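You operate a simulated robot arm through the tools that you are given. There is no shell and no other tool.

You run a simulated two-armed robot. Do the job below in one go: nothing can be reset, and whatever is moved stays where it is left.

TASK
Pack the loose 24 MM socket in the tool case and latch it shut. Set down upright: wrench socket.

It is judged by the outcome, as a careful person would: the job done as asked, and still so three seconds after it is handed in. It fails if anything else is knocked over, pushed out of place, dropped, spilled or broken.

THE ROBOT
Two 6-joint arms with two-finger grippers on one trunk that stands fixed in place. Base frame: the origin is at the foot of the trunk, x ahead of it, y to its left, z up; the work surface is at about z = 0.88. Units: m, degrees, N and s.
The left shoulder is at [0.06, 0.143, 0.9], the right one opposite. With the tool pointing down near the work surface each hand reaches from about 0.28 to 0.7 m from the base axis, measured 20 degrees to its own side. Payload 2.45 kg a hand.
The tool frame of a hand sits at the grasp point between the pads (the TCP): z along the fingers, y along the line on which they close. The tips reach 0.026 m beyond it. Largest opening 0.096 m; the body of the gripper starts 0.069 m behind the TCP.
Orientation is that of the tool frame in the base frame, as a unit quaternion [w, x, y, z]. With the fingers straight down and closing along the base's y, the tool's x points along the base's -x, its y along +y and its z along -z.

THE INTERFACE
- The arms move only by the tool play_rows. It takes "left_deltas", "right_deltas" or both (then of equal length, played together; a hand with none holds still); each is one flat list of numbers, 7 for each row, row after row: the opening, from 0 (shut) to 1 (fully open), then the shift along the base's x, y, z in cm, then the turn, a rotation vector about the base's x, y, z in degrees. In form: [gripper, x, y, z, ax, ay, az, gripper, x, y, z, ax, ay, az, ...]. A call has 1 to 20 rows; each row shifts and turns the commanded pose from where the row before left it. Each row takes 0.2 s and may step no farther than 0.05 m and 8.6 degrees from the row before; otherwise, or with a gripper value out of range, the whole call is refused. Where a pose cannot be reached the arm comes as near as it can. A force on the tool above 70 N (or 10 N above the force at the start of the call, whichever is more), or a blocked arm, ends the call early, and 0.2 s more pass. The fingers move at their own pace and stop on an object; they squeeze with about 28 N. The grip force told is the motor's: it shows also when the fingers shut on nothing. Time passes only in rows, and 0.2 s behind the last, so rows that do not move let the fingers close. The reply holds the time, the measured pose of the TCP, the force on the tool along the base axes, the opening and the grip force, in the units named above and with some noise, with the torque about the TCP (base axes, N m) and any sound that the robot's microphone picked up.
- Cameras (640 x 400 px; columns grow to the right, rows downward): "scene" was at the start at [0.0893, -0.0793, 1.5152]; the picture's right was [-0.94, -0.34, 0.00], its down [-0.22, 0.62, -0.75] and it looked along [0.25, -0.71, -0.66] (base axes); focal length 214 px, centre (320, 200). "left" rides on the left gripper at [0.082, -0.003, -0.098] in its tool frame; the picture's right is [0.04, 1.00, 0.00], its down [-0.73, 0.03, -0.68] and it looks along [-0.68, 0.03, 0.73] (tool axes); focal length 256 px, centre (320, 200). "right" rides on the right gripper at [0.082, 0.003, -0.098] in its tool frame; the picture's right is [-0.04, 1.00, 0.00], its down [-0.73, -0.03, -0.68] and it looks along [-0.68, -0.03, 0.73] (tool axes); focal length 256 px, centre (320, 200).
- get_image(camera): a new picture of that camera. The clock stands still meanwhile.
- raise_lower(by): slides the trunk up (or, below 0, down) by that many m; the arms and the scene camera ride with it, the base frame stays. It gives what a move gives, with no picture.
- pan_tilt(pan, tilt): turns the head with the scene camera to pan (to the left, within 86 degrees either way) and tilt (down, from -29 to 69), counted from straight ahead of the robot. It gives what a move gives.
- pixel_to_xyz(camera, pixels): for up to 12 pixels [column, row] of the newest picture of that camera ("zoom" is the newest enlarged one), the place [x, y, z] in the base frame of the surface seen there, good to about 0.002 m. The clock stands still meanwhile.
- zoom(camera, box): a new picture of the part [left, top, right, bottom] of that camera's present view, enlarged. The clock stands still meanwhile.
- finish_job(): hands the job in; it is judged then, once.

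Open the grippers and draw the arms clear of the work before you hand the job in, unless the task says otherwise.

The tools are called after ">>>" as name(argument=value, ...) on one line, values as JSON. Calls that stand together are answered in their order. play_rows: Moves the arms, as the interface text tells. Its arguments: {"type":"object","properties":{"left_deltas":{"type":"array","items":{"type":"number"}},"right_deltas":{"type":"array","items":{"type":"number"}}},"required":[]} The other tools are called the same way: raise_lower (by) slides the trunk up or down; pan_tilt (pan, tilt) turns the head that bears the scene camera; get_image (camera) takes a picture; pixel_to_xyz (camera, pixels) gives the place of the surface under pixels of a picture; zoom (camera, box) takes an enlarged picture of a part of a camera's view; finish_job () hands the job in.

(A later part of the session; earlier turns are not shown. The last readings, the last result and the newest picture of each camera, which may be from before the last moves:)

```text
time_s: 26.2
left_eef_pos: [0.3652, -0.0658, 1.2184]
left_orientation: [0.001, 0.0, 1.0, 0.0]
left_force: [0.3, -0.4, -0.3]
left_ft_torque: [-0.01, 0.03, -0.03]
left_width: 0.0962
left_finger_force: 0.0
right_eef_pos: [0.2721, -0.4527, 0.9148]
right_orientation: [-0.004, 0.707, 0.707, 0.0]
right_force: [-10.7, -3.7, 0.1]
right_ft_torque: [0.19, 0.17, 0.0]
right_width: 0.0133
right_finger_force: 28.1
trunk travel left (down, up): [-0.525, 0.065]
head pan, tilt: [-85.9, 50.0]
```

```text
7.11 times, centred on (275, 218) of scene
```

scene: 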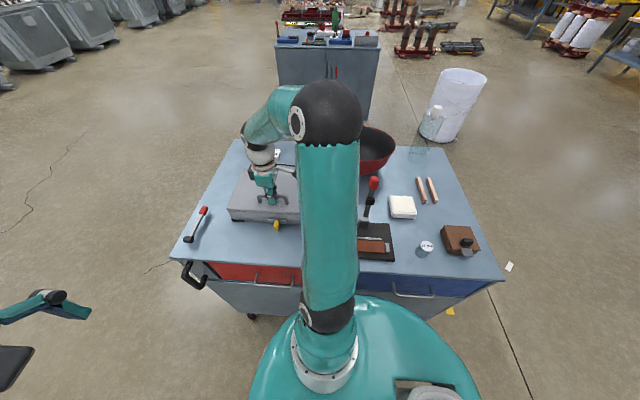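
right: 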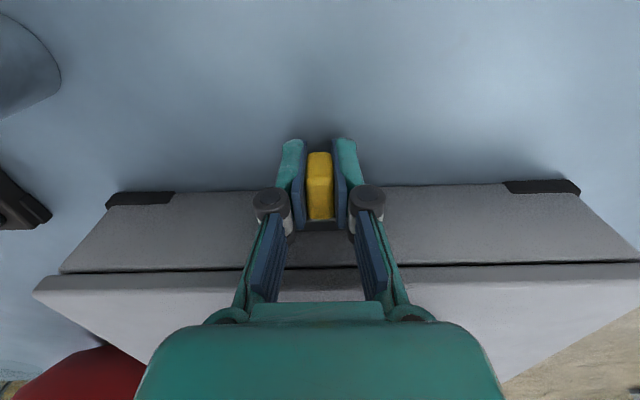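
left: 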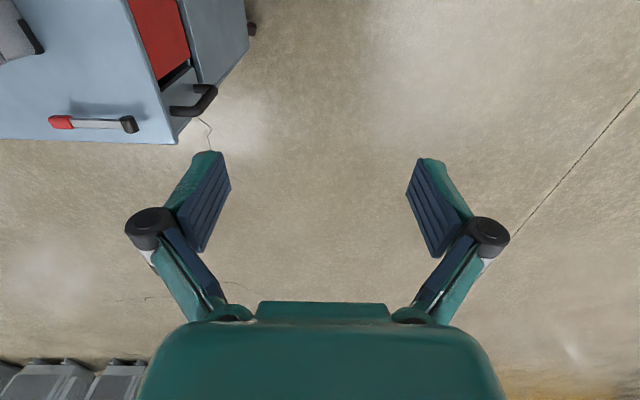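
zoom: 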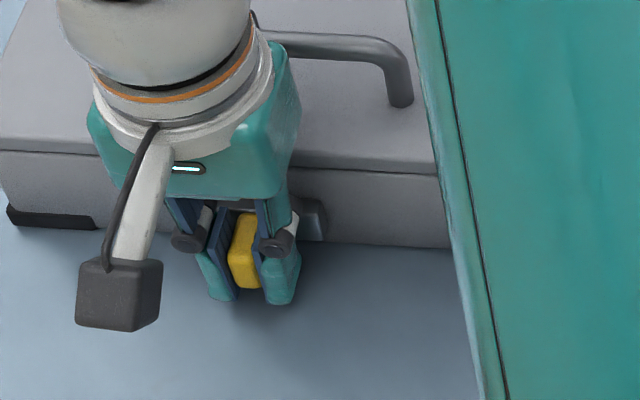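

Stop reached at x≈0.272 (−10.7 N), the bar having travelled ~36 mm. I back off the load, open, and rise clear.

>>> play_rows(right_deltas=[0, -0.3, 0, 0, 0, 0, 0, 0.35, 0, 0, 0, 0, 0, 0, 0.35, 0, 0, 0, 0, 0, 0, 0.35, 0, 0, 3, 0, 0, 0, 0.35, 0, 0, 4, 0, 0, 0, 0.35, 0, 0, 4, 0, 0, 0, 0.35, 0, 0, 4, 0, 0, 0, 0.35, 0, 0, 3, 0, 0, 0])

>>> get_image(camera="right")

>>> get_image(camera="scene")

```text
time_s: 28.0
left_eef_pos: [0.3659, -0.0634, 1.2186]
left_orientation: [0.0, 0.0, 1.0, -0.001]
left_force: [0.5, 0.0, 0.9]
left_ft_torque: [-0.02, 0.0, 0.01]
left_width: 0.0959
left_finger_force: 0.1
right_eef_pos: [0.2726, -0.4516, 1.0963]
right_orientation: [-0.001, 0.707, 0.707, 0.001]
right_force: [-0.6, -0.5, 0.2]
right_ft_torque: [0.01, -0.03, 0.04]
right_width: 0.0337
right_finger_force: 0.1
trunk travel left (down, up): [-0.525, 0.065]
head pan, tilt: [-85.9, 50.0]
```

```text
taken
```

right: 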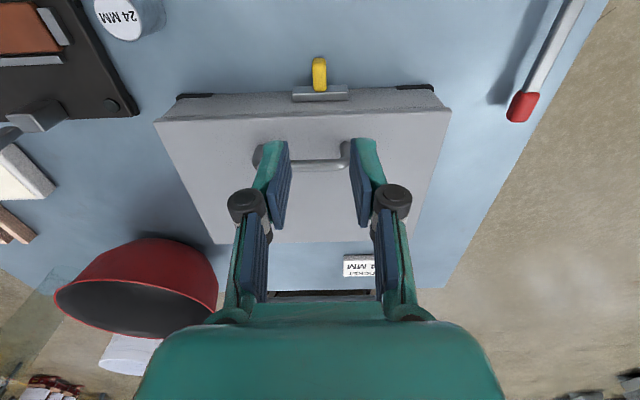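

```text
taken
```

scene: 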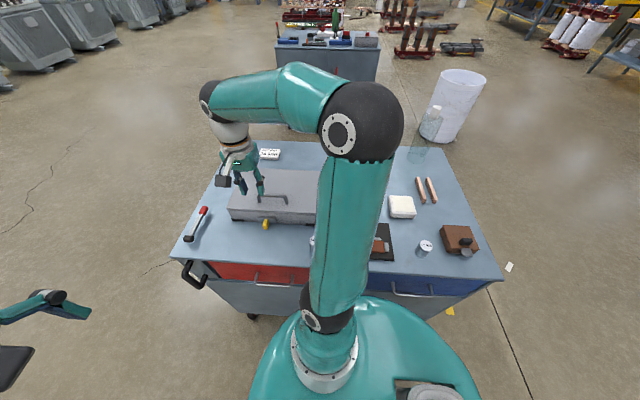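

The tab now sits at x≈0.271. I return to the handle with fingers closing along y.

>>> play_rows(right_deltas=[0.5, -0.21, -0.577, 0, 0, 0, 8.18, 0.5, -0.21, -0.577, 0, 0, 0, 8.18, 0.5, -0.21, -0.577, 0, 0, 0, 8.18, 0.5, -0.21, -0.577, 0, 0, 0, 8.18, 0.5, -0.21, -0.577, 0, 0, 0, 8.18, 0.5, -0.21, -0.577, 0, 0, 0, 8.18, 0.5, -0.21, -0.577, 0, 0, 0, 8.18, 0.5, -0.21, -0.577, 0, 0, 0, 8.18, 0.5, -0.21, -0.577, 0, 0, 0, 8.18, 0.5, -0.21, -0.577, 0, 0, 0, 8.18, 0.5, -0.2, -0.58, 0, 0, 0, 8.2, 0.5, 0, 0, 0, 0, 0, 0])

>>> get_image(camera="right")

>>> pixel_to_xyz(camera="right", pixels=[[312, 50], [313, 100], [314, 140]])

```text
time_s: 30.6
left_eef_pos: [0.3663, -0.0646, 1.2183]
left_orientation: [0.0, 0.0, 1.0, -0.001]
left_force: [-0.1, 0.2, 0.0]
left_ft_torque: [0.01, 0.0, 0.03]
left_width: 0.0961
left_finger_force: 0.1
right_eef_pos: [0.2488, -0.517, 1.0982]
right_orientation: [0.001, -0.001, 1.0, 0.0]
right_force: [0.0, -0.8, 0.8]
right_ft_torque: [0.04, -0.02, 0.01]
right_width: 0.048
right_finger_force: 0.1
trunk travel left (down, up): [-0.525, 0.065]
head pan, tilt: [-85.9, 50.0]
```

```text
taken
```

right: 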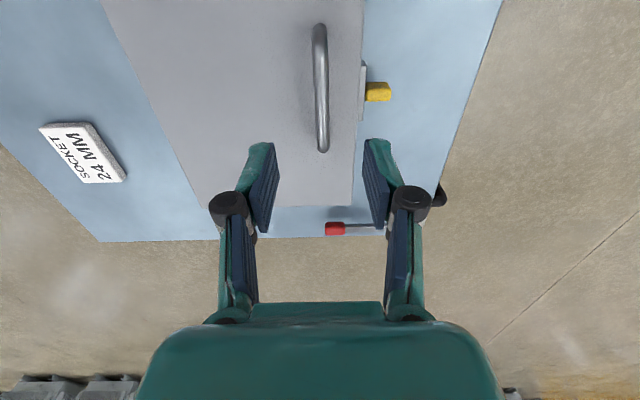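

```text
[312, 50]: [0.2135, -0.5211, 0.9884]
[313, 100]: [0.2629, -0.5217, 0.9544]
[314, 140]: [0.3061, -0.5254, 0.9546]
```

Bar (column 321) is centred between the fingers. Descend 10.8 cm and close.

>>> play_rows(right_deltas=[0.5, 0, 0.15, -2.7, 0, 0, 0, 0.5, 0, 0, -2.7, 0, 0, 0, 0.5, 0, 0, -2.7, 0, 0, 0, 0.5, 0, 0, -2.7, 0, 0, 0, 0.0, 0, 0, 0, 0, 0, 0, 0.0, 0, 0, 0, 0, 0, 0, 0.0, 0, 0, 0, 0, 0, 0])

```text
time_s: 32.2
left_eef_pos: [0.3671, -0.0625, 1.2188]
left_orientation: [-0.001, 0.0, 1.0, 0.0]
left_force: [-0.8, 0.4, 0.1]
left_ft_torque: [0.02, 0.0, -0.01]
left_width: 0.096
left_finger_force: 0.0
right_eef_pos: [0.2501, -0.5158, 0.9865]
right_orientation: [0.0, 0.0, 1.0, 0.0]
right_force: [-1.1, 3.2, 0.6]
right_ft_torque: [0.06, -0.41, -0.01]
right_width: 0.0104
right_finger_force: 28.1
trunk travel left (down, up): [-0.525, 0.065]
head pan, tilt: [-85.9, 50.0]
```

Gripped with little side load. Lift ~1.1 cm along the hinge arc to see if the lid comes free.

>>> play_rows(right_deltas=[0, 0, -0.1, 0.35, 0, 0, 0, 0, 0, -0.1, 0.35, 0, 0, 0, 0, 0, -0.13, 0.4, 0, 0, 0, 0, 0, 0, 0, 0, 0, 0])

>>> zoom(camera="scene", box=[210, 170, 320, 245])

```text
time_s: 33.2
left_eef_pos: [0.3656, -0.0627, 1.2181]
left_orientation: [-0.001, 0.0, 1.0, 0.0]
left_force: [0.1, 0.2, 0.6]
left_ft_torque: [-0.03, -0.01, 0.0]
left_width: 0.0961
left_finger_force: 0.1
right_eef_pos: [0.2482, -0.5179, 1.0002]
right_orientation: [0.0, 0.0, 1.0, 0.0]
right_force: [1.3, 4.7, 0.3]
right_ft_torque: [0.09, 0.38, -0.07]
right_width: 0.0107
right_finger_force: 27.9
trunk travel left (down, up): [-0.525, 0.065]
head pan, tilt: [-85.9, 50.0]
```

```text
5.33 times, centred on (265, 208) of scene
```

zoom: 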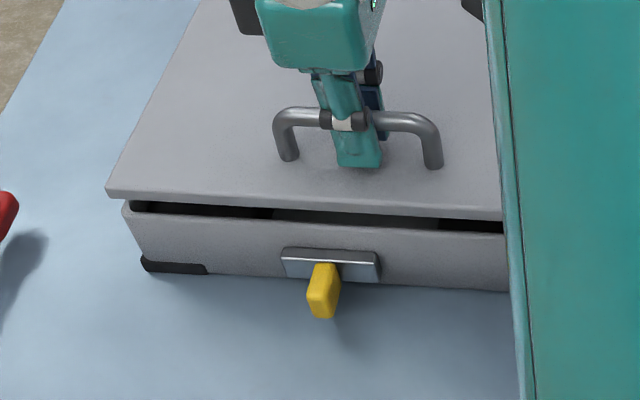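

The lid opens freely. I continue along the arc (~30° more) keeping the tool vertical so the bar turns in the pads.

>>> play_rows(right_deltas=[0, 0, -0.54, 1.33, 0, 0, 0, 0, 0, -0.64, 1.28, 0, 0, 0, 0, 0, -0.76, 1.22, 0, 0, 0, 0, 0, -0.86, 1.15, 0, 0, 0, 0, 0, -0.96, 1.07, 0, 0, 0, 0, 0, -1.04, 0.98, 0, 0, 0, 0, 0, 0, 0, 0, 0, 0])

>>> get_image(camera="scene")

>>> get_image(camera="right")

```text
time_s: 34.8
left_eef_pos: [0.3662, -0.0621, 1.2191]
left_orientation: [0.002, -0.001, 1.0, -0.002]
left_force: [-0.6, 0.1, 0.4]
left_ft_torque: [0.02, 0.0, -0.02]
left_width: 0.0962
left_finger_force: 0.1
right_eef_pos: [0.2488, -0.5649, 1.071]
right_orientation: [0.0, 0.0, 1.0, -0.001]
right_force: [-2.0, 10.1, 10.7]
right_ft_torque: [-0.03, -0.08, -0.36]
right_width: 0.0102
right_finger_force: 28.6
trunk travel left (down, up): [-0.525, 0.065]
head pan, tilt: [-85.9, 50.0]
```

```text
taken
```

scene: 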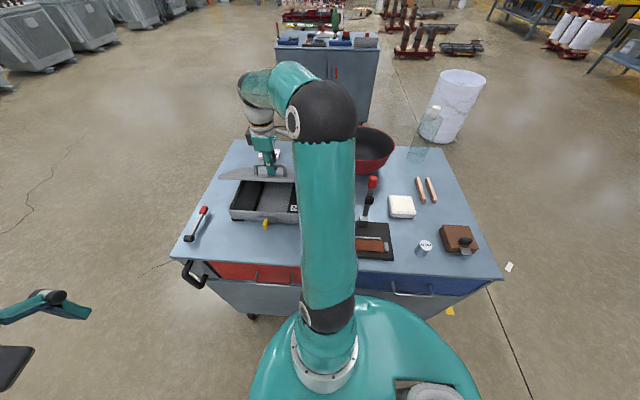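

```text
taken
```

right: 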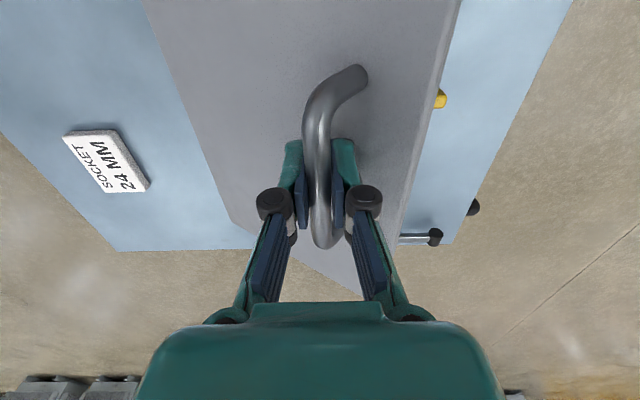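

The lid is open ~34° with a small outward radial load, so I refit the hinge at (−0.678, 0.949), R 0.166, and continue 20° more with correction.

>>> play_rows(right_deltas=[0, 0, -0.77, 1.23, 0, 0, 0, 0, 0, -1.18, 0.85, 0, 0, 0, 0, 0, -1.25, 0.73, 0, 0, 0, 0, 0, -1.31, 0.63, 0, 0, 0, 0, 0, 0, 0, 0, 0, 0])

```text
time_s: 36.0
left_eef_pos: [0.3659, -0.0631, 1.2185]
left_orientation: [0.001, 0.001, 1.0, 0.0]
left_force: [0.5, -0.4, -0.3]
left_ft_torque: [0.01, 0.02, 0.0]
left_width: 0.0959
left_finger_force: 0.0
right_eef_pos: [0.2492, -0.6112, 1.1022]
right_orientation: [0.0, 0.0, 1.0, 0.0]
right_force: [2.4, 1.1, -0.7]
right_ft_torque: [0.02, 0.24, -0.54]
right_width: 0.0106
right_finger_force: 28.2
trunk travel left (down, up): [-0.525, 0.065]
head pan, tilt: [-85.9, 50.0]
```

Loads near zero. Continue the arc toward vertical.

>>> play_rows(right_deltas=[0, 0, -1.36, 0.51, 0, 0, 0, 0, 0, -1.4, 0.38, 0, 0, 0, 0, 0, -1.42, 0.27, 0, 0, 0, 0, 0, -1.45, 0.14, 0, 0, 0, 0, 0, -1.45, 0.01, 0, 0, 0, 0, 0, 0, 0, 0, 0, 0])

>>> get_image(camera="scene")

```text
time_s: 37.4
left_eef_pos: [0.3672, -0.0635, 1.2185]
left_orientation: [0.0, 0.0, 1.0, -0.001]
left_force: [0.9, 0.1, 0.3]
left_ft_torque: [0.0, -0.01, 0.02]
left_width: 0.0958
left_finger_force: 0.0
right_eef_pos: [0.249, -0.6813, 1.1176]
right_orientation: [0.0, 0.0, 1.0, -0.001]
right_force: [2.3, 0.0, 2.4]
right_ft_torque: [-0.04, 0.14, -0.62]
right_width: 0.0104
right_finger_force: 28.1
trunk travel left (down, up): [-0.525, 0.065]
head pan, tilt: [-85.9, 50.0]
```

```text
taken
```

scene: 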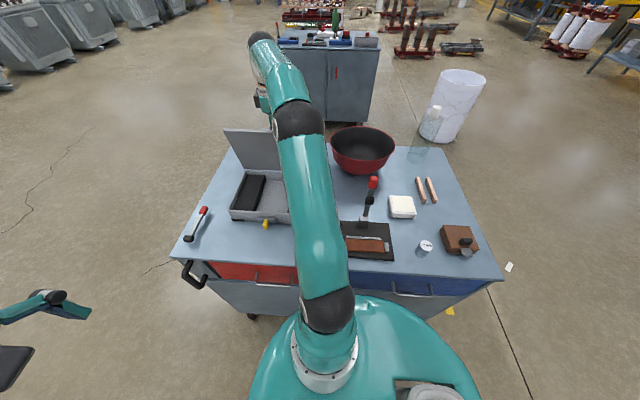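

Lid at ~80°. Continue three more steps past vertical, watching for a stop.

>>> play_rows(right_deltas=[0, 0, -1.45, -0.11, 0, 0, 0, 0, 0, -1.43, -0.24, 0, 0, 0, 0, 0, -1.41, -0.37, 0, 0, 0, 0, 0, 0, 0, 0, 0, 0])

>>> get_image(camera="scene")

```text
time_s: 38.4
left_eef_pos: [0.3659, -0.0621, 1.2184]
left_orientation: [0.0, 0.0, 1.0, 0.0]
left_force: [0.4, 0.2, -0.2]
left_ft_torque: [0.01, -0.02, 0.04]
left_width: 0.0958
left_finger_force: 0.0
right_eef_pos: [0.2487, -0.7214, 1.1105]
right_orientation: [0.001, 0.0, 1.0, -0.003]
right_force: [7.3, -4.6, 19.9]
right_ft_torque: [0.01, -0.1, -0.66]
right_width: 0.0104
right_finger_force: 28.1
trunk travel left (down, up): [-0.525, 0.065]
head pan, tilt: [-85.9, 50.0]
```

```text
taken
```

scene: 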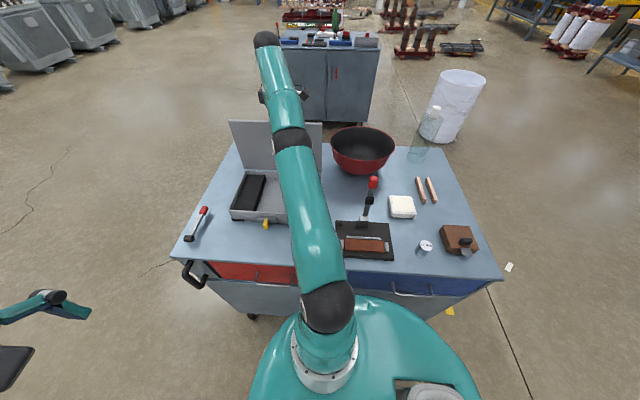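

Lid is just past vertical (~92°). I relieve the vertical load and open the fingers a little, still surrounding the bar, to see if the lid stays put.

>>> play_rows(right_deltas=[0, 0, 0, 0.6, 0, 0, 0, 0.1, 0, 0, 0, 0, 0, 0, 0.3, 0, 0, 0, 0, 0, 0, 0.3, 0, 0, 0, 0, 0, 0, 0.3, 0, 0, 0, 0, 0, 0])

>>> get_image(camera="right")

>>> zoom(camera="scene", box=[200, 90, 340, 250])

```text
time_s: 39.6
left_eef_pos: [0.3661, -0.0644, 1.2181]
left_orientation: [0.0, 0.0, 1.0, -0.001]
left_force: [-0.2, 0.9, 0.3]
left_ft_torque: [0.02, 0.0, 0.0]
left_width: 0.0957
left_finger_force: 0.1
right_eef_pos: [0.2467, -0.7178, 1.1124]
right_orientation: [0.0, 0.0, 1.0, -0.001]
right_force: [0.4, 0.3, 0.5]
right_ft_torque: [0.0, 0.01, 0.01]
right_width: 0.0288
right_finger_force: 0.1
right hand out of reach, approached as far as the arm can: row 1
trunk travel left (down, up): [-0.525, 0.065]
head pan, tilt: [-85.9, 50.0]
```

```text
taken
```

right: 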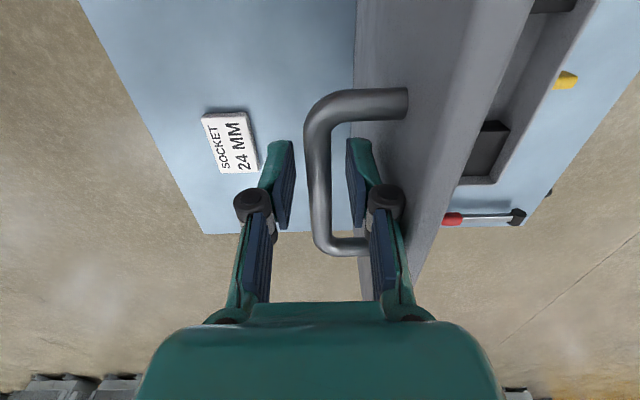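

```text
2.50 times, centred on (270, 170) of scene
```

zoom: 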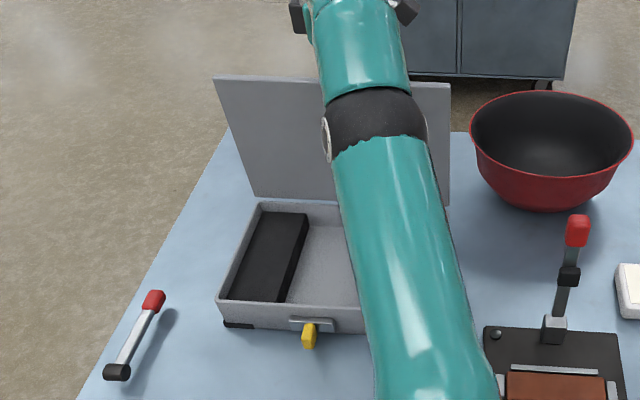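

The bar (column ~318) hangs centred between the open fingers, so the lid holds by itself. The arm is at its reach limit, so I raise the trunk 0.06 m to lift the fingers off the bar.

>>> raise_lower(by=0.06)

>>> get_image(camera="right")

```text
time_s: 40.6
left_eef_pos: [0.3655, -0.0647, 1.2773]
left_orientation: [0.0, 0.0, 1.0, 0.0]
left_force: [1.0, 0.8, -0.1]
left_ft_torque: [0.02, -0.01, 0.0]
left_width: 0.0959
left_finger_force: 0.1
right_eef_pos: [0.2469, -0.7192, 1.172]
right_orientation: [0.0, 0.0, 1.0, 0.0]
right_force: [-0.1, -0.1, 0.1]
right_ft_torque: [-0.01, -0.03, 0.06]
right_width: 0.0288
right_finger_force: 0.1
trunk travel left (down, up): [-0.585, 0.005]
head pan, tilt: [-85.9, 50.0]
```

```text
taken
```

right: 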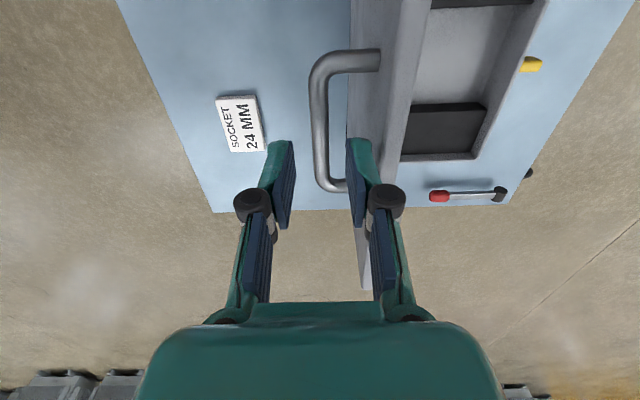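

The fingers are now above the bar. I measure the lid's top edge to plan clearing it.

>>> pixel_to_xyz(camera="right", pixels=[[390, 30], [380, 90], [375, 130], [362, 110], [410, 60], [405, 120], [455, 125], [440, 50], [370, 62], [320, 100], [500, 90], [480, 20]])

```text
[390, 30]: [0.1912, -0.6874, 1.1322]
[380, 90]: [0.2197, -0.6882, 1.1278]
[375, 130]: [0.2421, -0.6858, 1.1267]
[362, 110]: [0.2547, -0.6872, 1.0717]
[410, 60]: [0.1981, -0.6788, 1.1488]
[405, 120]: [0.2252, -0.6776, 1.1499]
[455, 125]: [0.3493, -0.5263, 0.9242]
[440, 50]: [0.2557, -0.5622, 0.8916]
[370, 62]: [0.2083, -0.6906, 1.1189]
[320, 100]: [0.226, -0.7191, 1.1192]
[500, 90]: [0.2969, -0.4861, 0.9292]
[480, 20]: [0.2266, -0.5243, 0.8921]
```

Lid top edge is at z 1.150, tips at 1.146 and behind it. I tilt the hand so the wrist comes nearer (frees reach) while rising.

>>> play_rows(right_deltas=[0.3, 0, 0, 0.2, -6, 0, 0, 0.3, 0, 0, 0.4, -6, 0, 0, 0.3, 0, 0, 0.6, -6, 0, 0, 0.3, 0, 0, 0.8, -6, 0, 0, 0.3, 0, 0, 1.0, 0, 0, 0, 0.3, 0, 0, 1.0, 0, 0, 0])

>>> get_image(camera="right")

```text
time_s: 42.0
left_eef_pos: [0.3647, -0.0638, 1.2789]
left_orientation: [0.0, 0.0, 1.0, -0.001]
left_force: [-0.2, -0.5, -0.1]
left_ft_torque: [-0.01, -0.02, 0.02]
left_width: 0.096
left_finger_force: 0.2
right_eef_pos: [0.2469, -0.7203, 1.2134]
right_orientation: [0.0, 0.0, 0.978, -0.208]
right_force: [0.1, 0.2, 0.0]
right_ft_torque: [-0.02, 0.02, 0.0]
right_width: 0.0289
right_finger_force: 0.1
trunk travel left (down, up): [-0.585, 0.005]
head pan, tilt: [-85.9, 50.0]
```

```text
taken
```

right: 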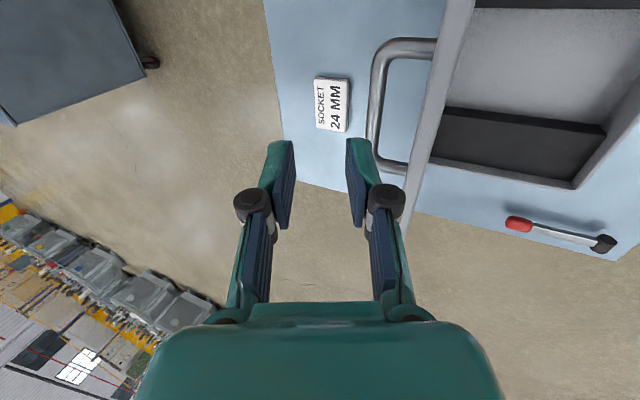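

Tips are at ~1.19, clear of the lid. I retract toward the robot, straighten the hand, and turn it −90° to look into the case.

>>> play_rows(right_deltas=[0.5, 0, 1, 2, 0, 0, 0, 0.5, 0, 3, 1, 0, 0, 0, 0.5, 0, 3, 0, 6, 0, 0, 0.5, 0, 3, 0, 6, 0, 0, 0.5, 0, 3, 0, 6, 0, 0, 0.5, 0, 3, 0, 6, 0, 0, 0.5, 0, 3, 0, 0, 0, 0, 0.5, 0, 3, 0, 0, 0, 0, 0.5, 0, 3, 0, 0, 0, 0])

>>> play_rows(right_deltas=[0.6, 0, 0.3, 0, 0, 0, -8.18, 0.6, 0, 0.3, 0, 0, 0, -8.18, 0.6, 0, 0.3, 0, 0, 0, -8.18, 0.6, 0, 0.3, 0, 0, 0, -8.18, 0.6, 0, 0.3, 0, 0, 0, -8.18, 0.6, 0, 0.3, 0, 0, 0, -8.18, 0.6, 0, 0.3, 0, 0, 0, -8.18, 0.6, 0, 0.3, 0, 0, 0, -8.18, 0.6, 0, 0.3, 0, 0, 0, -8.18, 0.6, 0, 0.3, 0, 0, 0, -8.18, 0.6, 0, 0.3, 0, 0, 0, -8.2])

>>> get_image(camera="right")

>>> get_image(camera="scene")

```text
time_s: 44.0
left_eef_pos: [0.3654, -0.0635, 1.2792]
left_orientation: [0.0, 0.001, 1.0, -0.001]
left_force: [-0.4, 0.0, -0.1]
left_ft_torque: [-0.02, -0.02, -0.04]
left_width: 0.0958
left_finger_force: 0.1
right_eef_pos: [0.2445, -0.4684, 1.2445]
right_orientation: [0.0, 0.0, 1.0, -0.001]
right_force: [-0.5, -0.2, -0.8]
right_ft_torque: [0.01, -0.02, 0.0]
right_width: 0.0481
right_finger_force: 0.0
trunk travel left (down, up): [-0.585, 0.005]
head pan, tilt: [-85.9, 50.0]
```

```text
time_s: 46.4
left_eef_pos: [0.366, -0.0642, 1.2783]
left_orientation: [0.0, 0.0, 1.0, -0.001]
left_force: [-0.5, -0.6, 0.1]
left_ft_torque: [0.0, 0.01, 0.03]
left_width: 0.096
left_finger_force: 0.2
right_eef_pos: [0.2476, -0.4354, 1.2424]
right_orientation: [-0.001, 0.709, 0.705, 0.0]
right_force: [-0.3, -0.4, -1.4]
right_ft_torque: [0.01, -0.02, -0.04]
right_width: 0.0578
right_finger_force: 0.1
trunk travel left (down, up): [-0.585, 0.005]
head pan, tilt: [-85.9, 50.0]
```

```text
taken
```

right: 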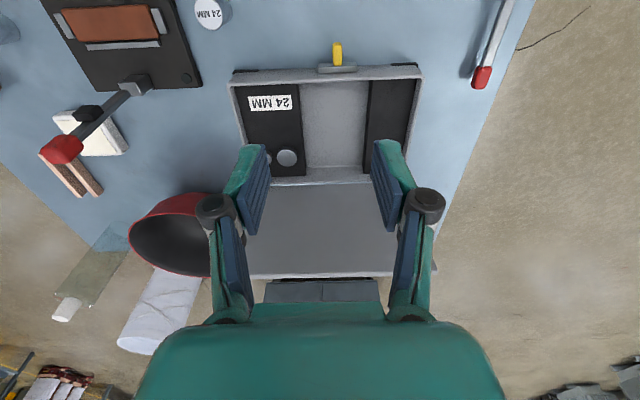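

```text
taken
```

scene: 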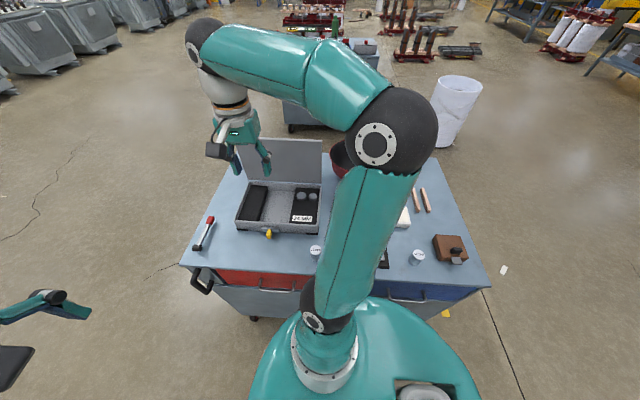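

There's a black insert inside with a "24 MM" label and two round holes. I zoom in on it.

>>> zoom(camera="scene", box=[225, 130, 345, 250])

>>> zoom(camera="right", box=[220, 40, 430, 200])

```text
3.33 times, centred on (285, 190) of scene
```

zoom: 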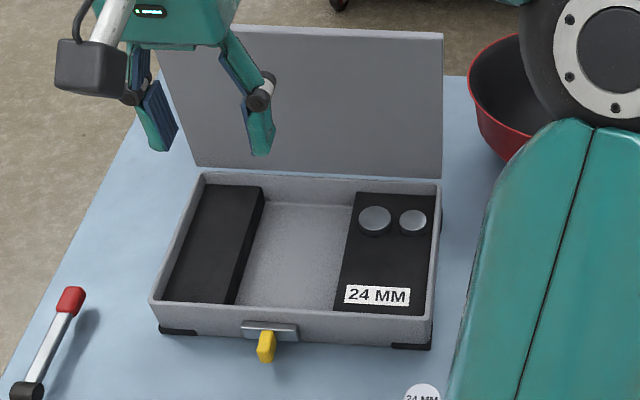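

```text
2.50 times, centred on (325, 120) of right
```

zoom: 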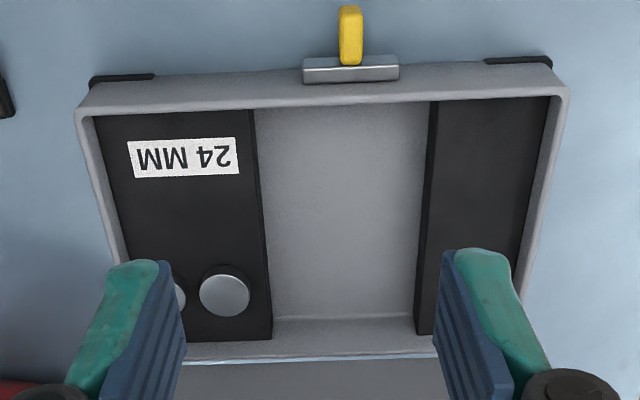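

I measure the insert surfaces, discs, and label heights.

>>> pixel_to_xyz(camera="zoom", pixels=[[225, 290], [225, 270], [180, 295], [190, 220], [140, 220], [180, 155], [340, 200], [340, 300], [480, 180], [85, 120], [255, 115], [268, 335]])

>>> zoom(camera="scene", box=[282, 180, 310, 215])

>>> pixel_to_xyz(camera="zoom", pixels=[[320, 100], [320, 200], [320, 300]])

```text
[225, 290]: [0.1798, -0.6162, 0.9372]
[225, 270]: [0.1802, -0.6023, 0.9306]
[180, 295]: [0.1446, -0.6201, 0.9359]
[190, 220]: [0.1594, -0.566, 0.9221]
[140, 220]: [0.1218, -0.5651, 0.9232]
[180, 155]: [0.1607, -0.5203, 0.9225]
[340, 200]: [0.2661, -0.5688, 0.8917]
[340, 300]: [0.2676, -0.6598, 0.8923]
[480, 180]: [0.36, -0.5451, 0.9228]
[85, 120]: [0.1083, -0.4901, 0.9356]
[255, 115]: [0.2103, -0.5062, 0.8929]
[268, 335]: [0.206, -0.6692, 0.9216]
```

```text
11.43 times, centred on (296, 198) of scene
```

zoom: 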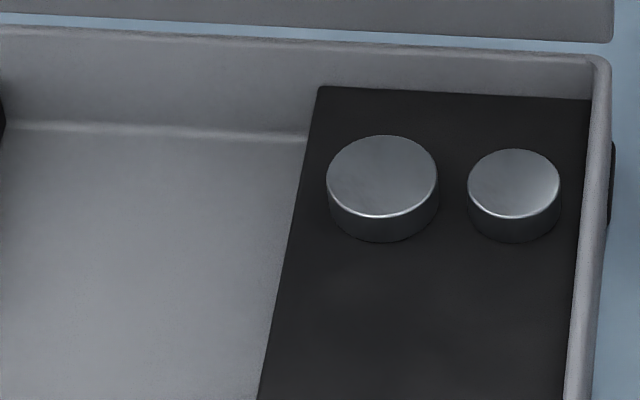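

```text
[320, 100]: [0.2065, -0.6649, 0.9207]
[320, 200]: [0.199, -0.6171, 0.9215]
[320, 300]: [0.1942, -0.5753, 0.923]
```

The discs are two sockets seated in the insert (tops 0.937 vs insert 0.922). I look for the 24 MM recess with a close zoom and a depth grid.

>>> zoom(camera="scene", box=[282, 195, 318, 228])

>>> zoom(camera="right", box=[235, 70, 315, 180])

>>> pixel_to_xyz(camera="right", pixels=[[260, 115], [270, 115], [280, 115], [290, 115], [260, 125], [270, 125], [280, 125], [290, 125], [260, 138], [270, 138], [280, 138], [290, 138]])

```text
12.12 times, centred on (300, 212) of scene
```

zoom: 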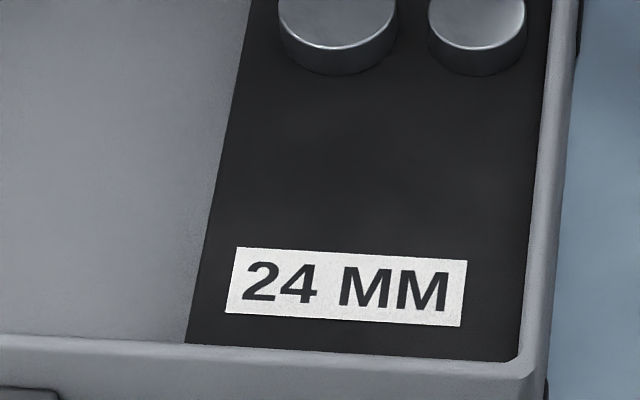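

```text
3.64 times, centred on (275, 125) of right
```

zoom: 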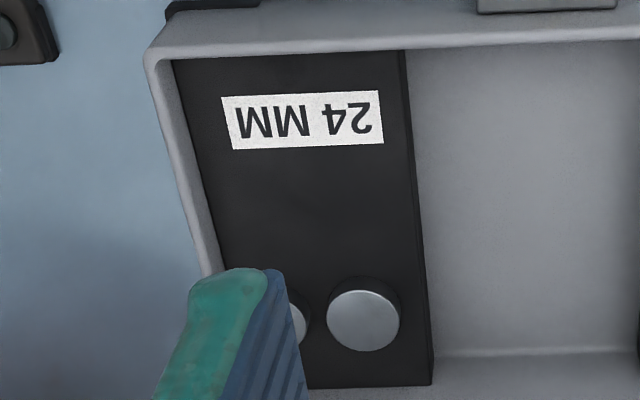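

```text
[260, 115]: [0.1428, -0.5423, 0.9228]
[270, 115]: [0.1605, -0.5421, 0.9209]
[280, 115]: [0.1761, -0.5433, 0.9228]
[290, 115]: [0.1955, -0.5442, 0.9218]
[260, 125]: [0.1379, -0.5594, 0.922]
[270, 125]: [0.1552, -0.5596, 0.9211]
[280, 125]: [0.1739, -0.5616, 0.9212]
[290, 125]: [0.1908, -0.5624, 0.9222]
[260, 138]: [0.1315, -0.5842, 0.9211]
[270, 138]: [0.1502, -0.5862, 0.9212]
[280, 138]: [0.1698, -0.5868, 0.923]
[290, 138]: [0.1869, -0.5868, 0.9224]
```

There is no recess; the insert top (0.922) is too high for a 49 mm socket under the lid (~0.945), while the open middle well (floor 0.892, x≈0.21–0.335) fits it upright. Next I move above the loose 24 MM socket at (0.103,−0.398).

>>> play_rows(right_deltas=[0.7, -1.81, 0.47, -2.6, 0, 0, 0, 0.7, -1.81, 0.47, -2.6, 0, 0, 0, 0.7, -1.81, 0.47, -2.6, 0, 0, 0, 0.7, -1.81, 0.47, -2.6, 0, 0, 0, 0.7, -1.81, 0.47, -2.6, 0, 0, 0, 0.7, -1.81, 0.47, -2.6, 0, 0, 0, 0.7, -1.81, 0.47, -2.6, 0, 0, 0, 0.7, -1.81, 0.47, -2.6, 0, 0, 0, 0.7, 0, 0, 0, 0, 0, 0])

>>> get_image(camera="right")

>>> get_image(camera="scene")

```text
time_s: 48.4
left_eef_pos: [0.366, -0.0638, 1.2792]
left_orientation: [0.0, 0.0, 1.0, 0.0]
left_force: [-0.3, -0.5, 0.2]
left_ft_torque: [0.01, 0.02, -0.04]
left_width: 0.096
left_finger_force: 0.0
right_eef_pos: [0.1036, -0.3981, 1.0335]
right_orientation: [0.0, 0.708, 0.707, -0.001]
right_force: [0.3, -0.4, 0.1]
right_ft_torque: [0.0, 0.01, 0.02]
right_width: 0.0671
right_finger_force: 0.2
trunk travel left (down, up): [-0.585, 0.005]
head pan, tilt: [-85.9, 50.0]
```

```text
taken
```

right: 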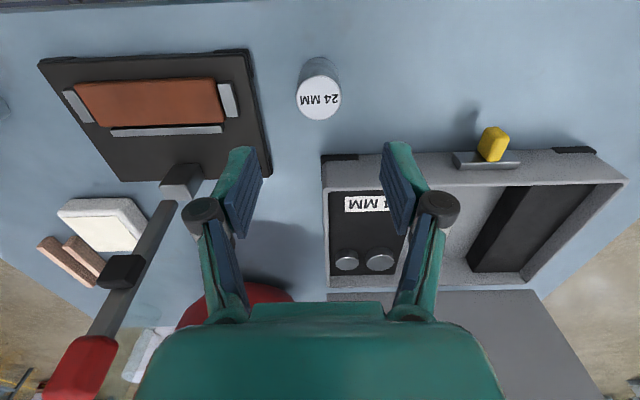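

```text
taken
```

scene: 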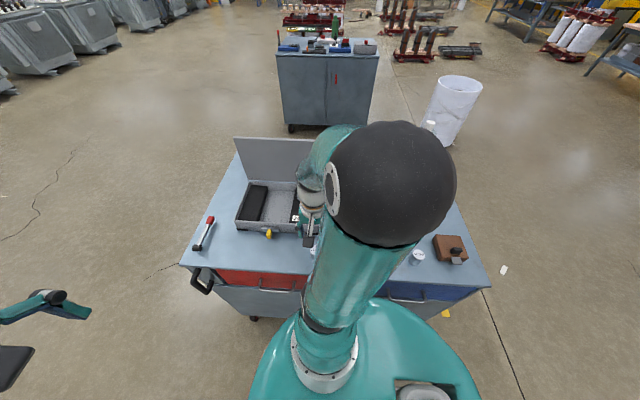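

Socket at (318,97) in the right view. I measure it and the nearby press lever's handle for clearance.

>>> pixel_to_xyz(camera="right", pixels=[[318, 98], [300, 98], [338, 98], [318, 116], [320, 80], [320, 62], [80, 365], [118, 268], [150, 230], [105, 380], [60, 390]])

>>> zoom(camera="right", box=[280, 40, 360, 130])

```text
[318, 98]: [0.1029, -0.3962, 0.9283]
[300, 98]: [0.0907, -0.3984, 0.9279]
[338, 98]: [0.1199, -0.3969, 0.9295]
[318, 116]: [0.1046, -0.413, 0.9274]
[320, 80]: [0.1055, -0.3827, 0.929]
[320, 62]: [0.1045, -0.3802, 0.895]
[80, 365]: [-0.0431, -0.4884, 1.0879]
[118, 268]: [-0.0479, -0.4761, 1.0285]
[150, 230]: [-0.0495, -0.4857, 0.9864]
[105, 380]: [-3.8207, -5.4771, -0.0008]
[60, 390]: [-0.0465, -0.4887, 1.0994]
```

```text
4.44 times, centred on (320, 85) of right
```

zoom: 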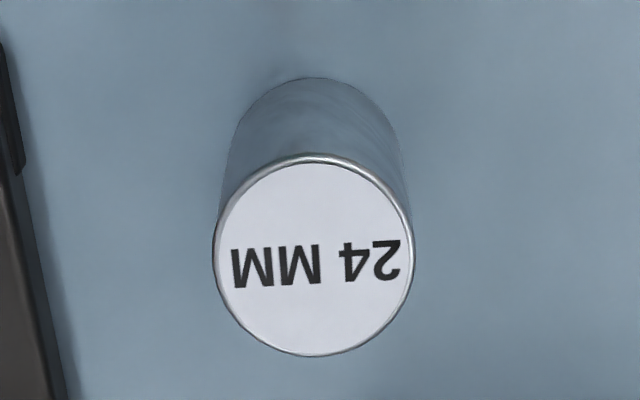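

Socket centre (0.1045,−0.3975), radius ~0.0165; the lever is ~0.1 m clear. I descend to grasp height and close.

>>> play_rows(right_deltas=[0.7, 0.1, 0, -3.0, 0, 0, 0, 0.7, 0, 0, -3.0, 0, 0, 0, 0.7, 0, 0, -3.0, 0, 0, 0, 0.7, 0, 0, -3.0, 0, 0, 0, 0.7, 0, 0, 0, 0, 0, 0])

>>> get_image(camera="right")

```text
time_s: 49.6
left_eef_pos: [0.3671, -0.064, 1.2786]
left_orientation: [0.001, 0.0, 1.0, -0.001]
left_force: [0.0, -0.3, 0.5]
left_ft_torque: [0.02, 0.02, 0.01]
left_width: 0.096
left_finger_force: 0.1
right_eef_pos: [0.1116, -0.4382, 0.9289]
right_orientation: [0.0, 0.708, 0.707, 0.0]
right_force: [0.4, 0.7, -0.2]
right_ft_torque: [0.0, 0.01, 0.02]
right_width: 0.0672
right_finger_force: 0.1
right hand out of reach, approached as far as the arm can: row 1, 2, 3, 4
trunk travel left (down, up): [-0.585, 0.005]
head pan, tilt: [-85.9, 50.0]
```

```text
taken
```

right: 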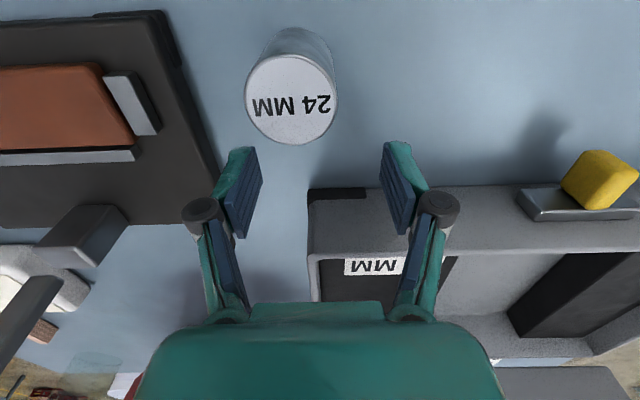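

The pose was out of reach on the near side (hand stopped at y −0.438, above and behind the socket, no contact). I rise back up and lower the trunk 0.06 m to regain near reach.

>>> play_rows(right_deltas=[0.7, 0, 0, 3.0, 0, 0, 0, 0.7, 0, 0, 3.0, 0, 0, 0, 0.7, 0, 0, 3.0, 0, 0, 0, 0.7, 0, 0, 3.0, 0, 0, 0, 0.7, 0, 0, 3.0, 0, 0, 0, 0.7, 0, 0, 3.0, 0, 0, 0])

>>> raise_lower(by=-0.06)

```text
time_s: 51.0
left_eef_pos: [0.3664, -0.0641, 1.28]
left_orientation: [0.001, 0.0, 1.0, -0.001]
left_force: [-0.3, 0.2, -0.9]
left_ft_torque: [0.0, -0.02, -0.01]
left_width: 0.0959
left_finger_force: 0.1
right_eef_pos: [0.1131, -0.4399, 1.1109]
right_orientation: [-0.001, 0.707, 0.707, -0.001]
right_force: [0.2, 0.4, 0.2]
right_ft_torque: [0.05, 0.01, -0.02]
right_width: 0.0673
right_finger_force: 0.1
trunk travel left (down, up): [-0.585, 0.005]
head pan, tilt: [-85.9, 50.0]
```

```text
time_s: 52.0
left_eef_pos: [0.3657, -0.0636, 1.2174]
left_orientation: [0.001, 0.0, 1.0, -0.001]
left_force: [0.1, 0.1, 0.0]
left_ft_torque: [0.0, -0.01, -0.04]
left_width: 0.0961
left_finger_force: 0.1
right_eef_pos: [0.1118, -0.4391, 1.0504]
right_orientation: [-0.001, 0.707, 0.707, 0.001]
right_force: [0.0, 0.4, -1.0]
right_ft_torque: [-0.02, 0.02, -0.02]
right_width: 0.0673
right_finger_force: 0.0
trunk travel left (down, up): [-0.525, 0.065]
head pan, tilt: [-85.9, 50.0]
```

Trunk is back at its start height. I realign over the socket and descend only to z≈0.965 to check reach.

>>> play_rows(right_deltas=[0.7, -0.25, 1.4, 0, 0, 0, 0, 0.7, -0.25, 1.4, 0, 0, 0, 0, 0.7, -0.23, 1.36, 0, 0, 0, 0, 0.7, 0, 0, -2.8, 0, 0, 0, 0.7, 0, 0, -2.8, 0, 0, 0, 0.7, 0, 0, -2.8, 0, 0, 0, 0.7, 0, 0, 0, 0, 0, 0])

>>> get_image(camera="right")

```text
time_s: 53.6
left_eef_pos: [0.3644, -0.0639, 1.2197]
left_orientation: [0.0, 0.001, 1.0, -0.001]
left_force: [-0.4, -0.2, -0.9]
left_ft_torque: [0.01, -0.01, 0.01]
left_width: 0.096
left_finger_force: 0.0
right_eef_pos: [0.1058, -0.4002, 0.9663]
right_orientation: [0.0, 0.707, 0.707, 0.0]
right_force: [0.5, 0.8, -0.7]
right_ft_torque: [-0.01, 0.01, 0.0]
right_width: 0.0671
right_finger_force: 0.0
trunk travel left (down, up): [-0.525, 0.065]
head pan, tilt: [-85.9, 50.0]
```

```text
taken
```

right: 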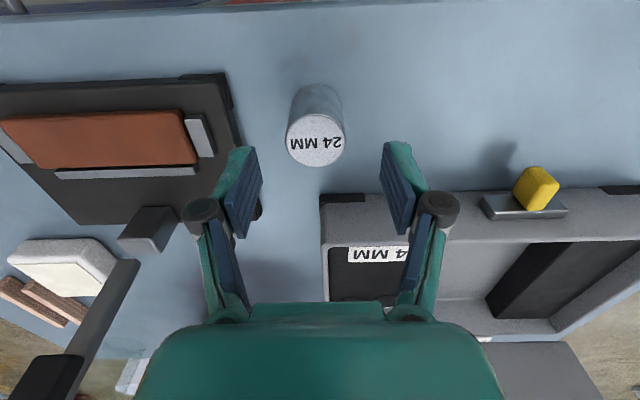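

Aligned over the socket and reachable. I nudge 0.2 cm in +y, then descend by lowering the trunk 0.053 m so the arm's pose needn't change.

>>> play_rows(right_deltas=[0.7, -0.1, 0.2, 0, 0, 0, 0, 0.7, 0, 0, 0, 0, 0, 0])

>>> raise_lower(by=-0.053)

>>> get_image(camera="right")

```text
time_s: 54.2
left_eef_pos: [0.3658, -0.0645, 1.2185]
left_orientation: [0.0, -0.001, 1.0, 0.0]
left_force: [1.3, 0.2, -0.1]
left_ft_torque: [0.0, -0.02, -0.02]
left_width: 0.0963
left_finger_force: 0.1
right_eef_pos: [0.1049, -0.4003, 0.9672]
right_orientation: [0.0, 0.707, 0.708, 0.001]
right_force: [-0.4, 0.2, -0.3]
right_ft_torque: [-0.01, 0.01, 0.02]
right_width: 0.0671
right_finger_force: 0.1
right hand out of reach, approached as far as the arm can: row 1
trunk travel left (down, up): [-0.525, 0.065]
head pan, tilt: [-85.9, 50.0]
```

```text
time_s: 55.1
left_eef_pos: [0.3662, -0.063, 1.1661]
left_orientation: [0.001, 0.0, 1.0, -0.001]
left_force: [0.1, -0.1, 0.1]
left_ft_torque: [-0.02, 0.03, 0.01]
left_width: 0.0958
left_finger_force: 0.0
right_eef_pos: [0.1047, -0.3995, 0.9151]
right_orientation: [-0.001, 0.707, 0.708, 0.001]
right_force: [0.3, 0.3, 0.1]
right_ft_torque: [0.01, 0.03, 0.0]
right_width: 0.0671
right_finger_force: 0.0
trunk travel left (down, up): [-0.472, 0.118]
head pan, tilt: [-85.9, 50.0]
```

```text
taken
```

right: 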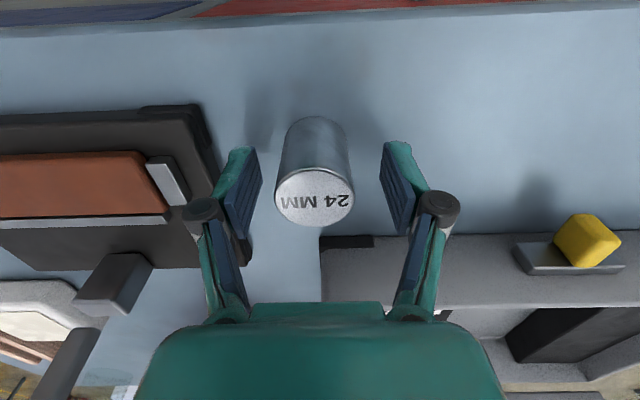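

The socket sits between the pads (centre col 314). Close the gripper.

>>> play_rows(right_deltas=[0.2, 0, 0, 0, 0, 0, 0, 0.0, 0, 0, 0, 0, 0, 0, 0.0, 0, 0, 0, 0, 0, 0, 0.0, 0, 0, 0, 0, 0, 0])

>>> get_image(camera="right")

```text
time_s: 56.1
left_eef_pos: [0.3658, -0.0642, 1.1653]
left_orientation: [0.001, 0.0, 1.0, -0.001]
left_force: [-0.3, 0.3, -0.2]
left_ft_torque: [-0.01, 0.03, 0.02]
left_width: 0.096
left_finger_force: 0.0
right_eef_pos: [0.1053, -0.4005, 0.9142]
right_orientation: [-0.001, 0.707, 0.707, 0.0]
right_force: [-0.5, -0.1, 1.8]
right_ft_torque: [0.01, -0.06, -0.06]
right_width: 0.0364
right_finger_force: 27.9
trunk travel left (down, up): [-0.472, 0.118]
head pan, tilt: [-85.9, 50.0]
```

```text
taken
```

right: 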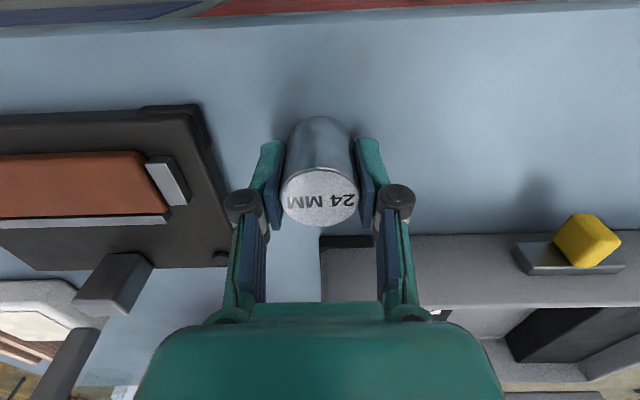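

Held at 36.4 mm. I lift 10.4 cm and carry it over the middle well (0.270,−0.560).

>>> play_rows(right_deltas=[0, 0, 0, 1.0, 0, 0, 0, 0, 0, 0, 2.4, 0, 0, 0, 0, 0, 0, 2.5, 0, 0, 0, 0, 0, 0, 2.5, 0, 0, 0, 0, 0, 0, 2, 0, 0, 0, 0, 2.35, -2.28, 0, 0, 0, 0, 0, 2.35, -2.28, 0, 0, 0, 0, 0, 2.35, -2.28, 0, 0, 0, 0, 0, 2.35, -2.28, 0, 0, 0, 0, 0, 2.35, -2.28, 0, 0, 0, 0, 0, 2.35, -2.28, 0, 0, 0, 0, 0, 2.35, -2.28, 0, 0, 0, 0, 0, 0, 0, 0, 0, 0, 0])

>>> get_image(camera="right")

>>> get_image(camera="scene")

```text
time_s: 58.9
left_eef_pos: [0.3644, -0.0642, 1.1647]
left_orientation: [0.001, 0.0, 1.0, -0.001]
left_force: [0.1, 0.1, -0.2]
left_ft_torque: [-0.01, 0.01, -0.03]
left_width: 0.0961
left_finger_force: 0.0
right_eef_pos: [0.271, -0.5584, 1.0163]
right_orientation: [0.0, 0.707, 0.707, 0.001]
right_force: [0.3, 0.6, -1.4]
right_ft_torque: [0.0, 0.01, -0.02]
right_width: 0.0359
right_finger_force: 27.4
trunk travel left (down, up): [-0.472, 0.118]
head pan, tilt: [-85.9, 50.0]
```

```text
taken
```

right: 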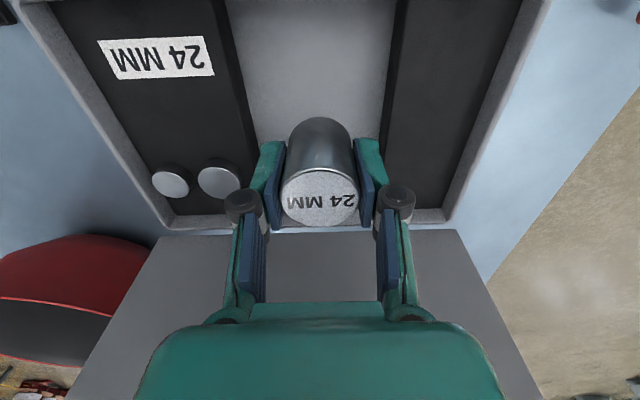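

```text
taken
```

scene: 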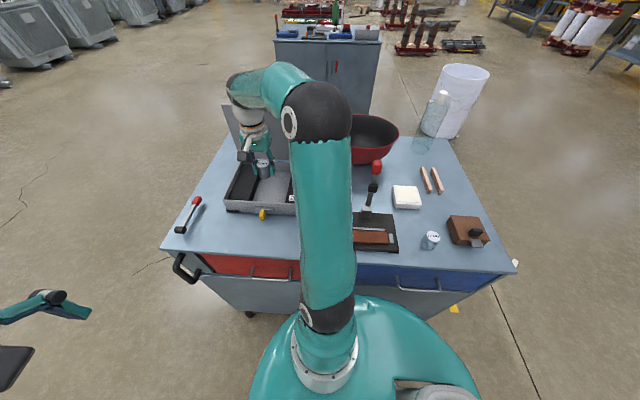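

Socket hangs over the centre of the well. I lower 8.6 cm, then creep down watching force.

>>> play_rows(right_deltas=[0, 0, 0, -2.5, 0, 0, 0, 0, 0, 0, -2.5, 0, 0, 0, 0, 0, 0, -2.0, 0, 0, 0, 0, 0, 0, -1.2, 0, 0, 0, 0, 0, 0, -0.3, 0, 0, 0, 0, 0, 0, 0, 0, 0, 0])

>>> play_rows(right_deltas=[0, 0, 0, -0.15, 0, 0, 0, 0, 0, 0, -0.15, 0, 0, 0, 0, 0, 0, -0.1, 0, 0, 0, 0, 0, 0, 0, 0, 0, 0])

>>> get_image(camera="right")

```text
time_s: 60.3
left_eef_pos: [0.3662, -0.0627, 1.1649]
left_orientation: [0.0, 0.0, 1.0, 0.0]
left_force: [0.2, 1.1, 0.2]
left_ft_torque: [-0.02, 0.0, -0.02]
left_width: 0.0959
left_finger_force: 0.1
right_eef_pos: [0.2708, -0.5592, 0.9319]
right_orientation: [-0.001, 0.707, 0.707, 0.001]
right_force: [-1.2, 0.2, -1.2]
right_ft_torque: [-0.01, 0.01, 0.02]
right_width: 0.0362
right_finger_force: 27.8
trunk travel left (down, up): [-0.472, 0.118]
head pan, tilt: [-85.9, 50.0]
```

```text
time_s: 61.3
left_eef_pos: [0.3657, -0.0649, 1.165]
left_orientation: [0.0, 0.0, 1.0, 0.001]
left_force: [-1.0, -0.4, 0.4]
left_ft_torque: [0.0, 0.01, -0.01]
left_width: 0.0957
left_finger_force: 0.0
right_eef_pos: [0.2704, -0.5595, 0.9283]
right_orientation: [-0.001, 0.707, 0.707, 0.001]
right_force: [0.7, -0.4, -2.2]
right_ft_torque: [-0.04, -0.05, -0.04]
right_width: 0.036
right_finger_force: 27.9
trunk travel left (down, up): [-0.472, 0.118]
head pan, tilt: [-85.9, 50.0]
```

```text
taken
```

right: 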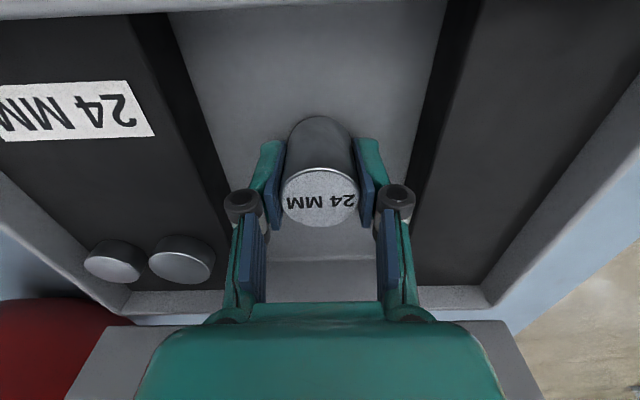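

No contact yet (z 0.928). I creep down a few more tenths of a centimetre.

>>> play_rows(right_deltas=[0, 0, 0, -0.1, 0, 0, 0, 0, 0, 0, -0.1, 0, 0, 0, 0, 0, 0, 0, 0, 0, 0])

>>> play_rows(right_deltas=[0, 0, 0, -0.1, 0, 0, 0, 0, 0, 0, -0.1, 0, 0, 0, 0, 0, 0, 0, 0, 0, 0])

```text
time_s: 62.1
left_eef_pos: [0.3665, -0.0635, 1.1656]
left_orientation: [0.001, 0.0, 1.0, 0.0]
left_force: [-0.4, 0.6, -0.3]
left_ft_torque: [0.02, 0.01, -0.01]
left_width: 0.096
left_finger_force: 0.2
right_eef_pos: [0.2694, -0.5587, 0.9256]
right_orientation: [-0.001, 0.707, 0.707, 0.001]
right_force: [-0.1, -0.4, -0.9]
right_ft_torque: [-0.02, 0.01, 0.02]
right_width: 0.036
right_finger_force: 28.0
trunk travel left (down, up): [-0.472, 0.118]
head pan, tilt: [-85.9, 50.0]
```

```text
time_s: 62.9
left_eef_pos: [0.3661, -0.0631, 1.1654]
left_orientation: [0.0, 0.0, 1.0, -0.001]
left_force: [0.8, -0.5, -0.4]
left_ft_torque: [0.0, -0.01, 0.01]
left_width: 0.0961
left_finger_force: 0.0
right_eef_pos: [0.2709, -0.5585, 0.9269]
right_orientation: [0.001, 0.708, 0.707, 0.0]
right_force: [2.2, -1.6, 9.0]
right_ft_torque: [0.11, 0.0, -0.04]
right_width: 0.0361
right_finger_force: 28.7
trunk travel left (down, up): [-0.472, 0.118]
head pan, tilt: [-85.9, 50.0]
```

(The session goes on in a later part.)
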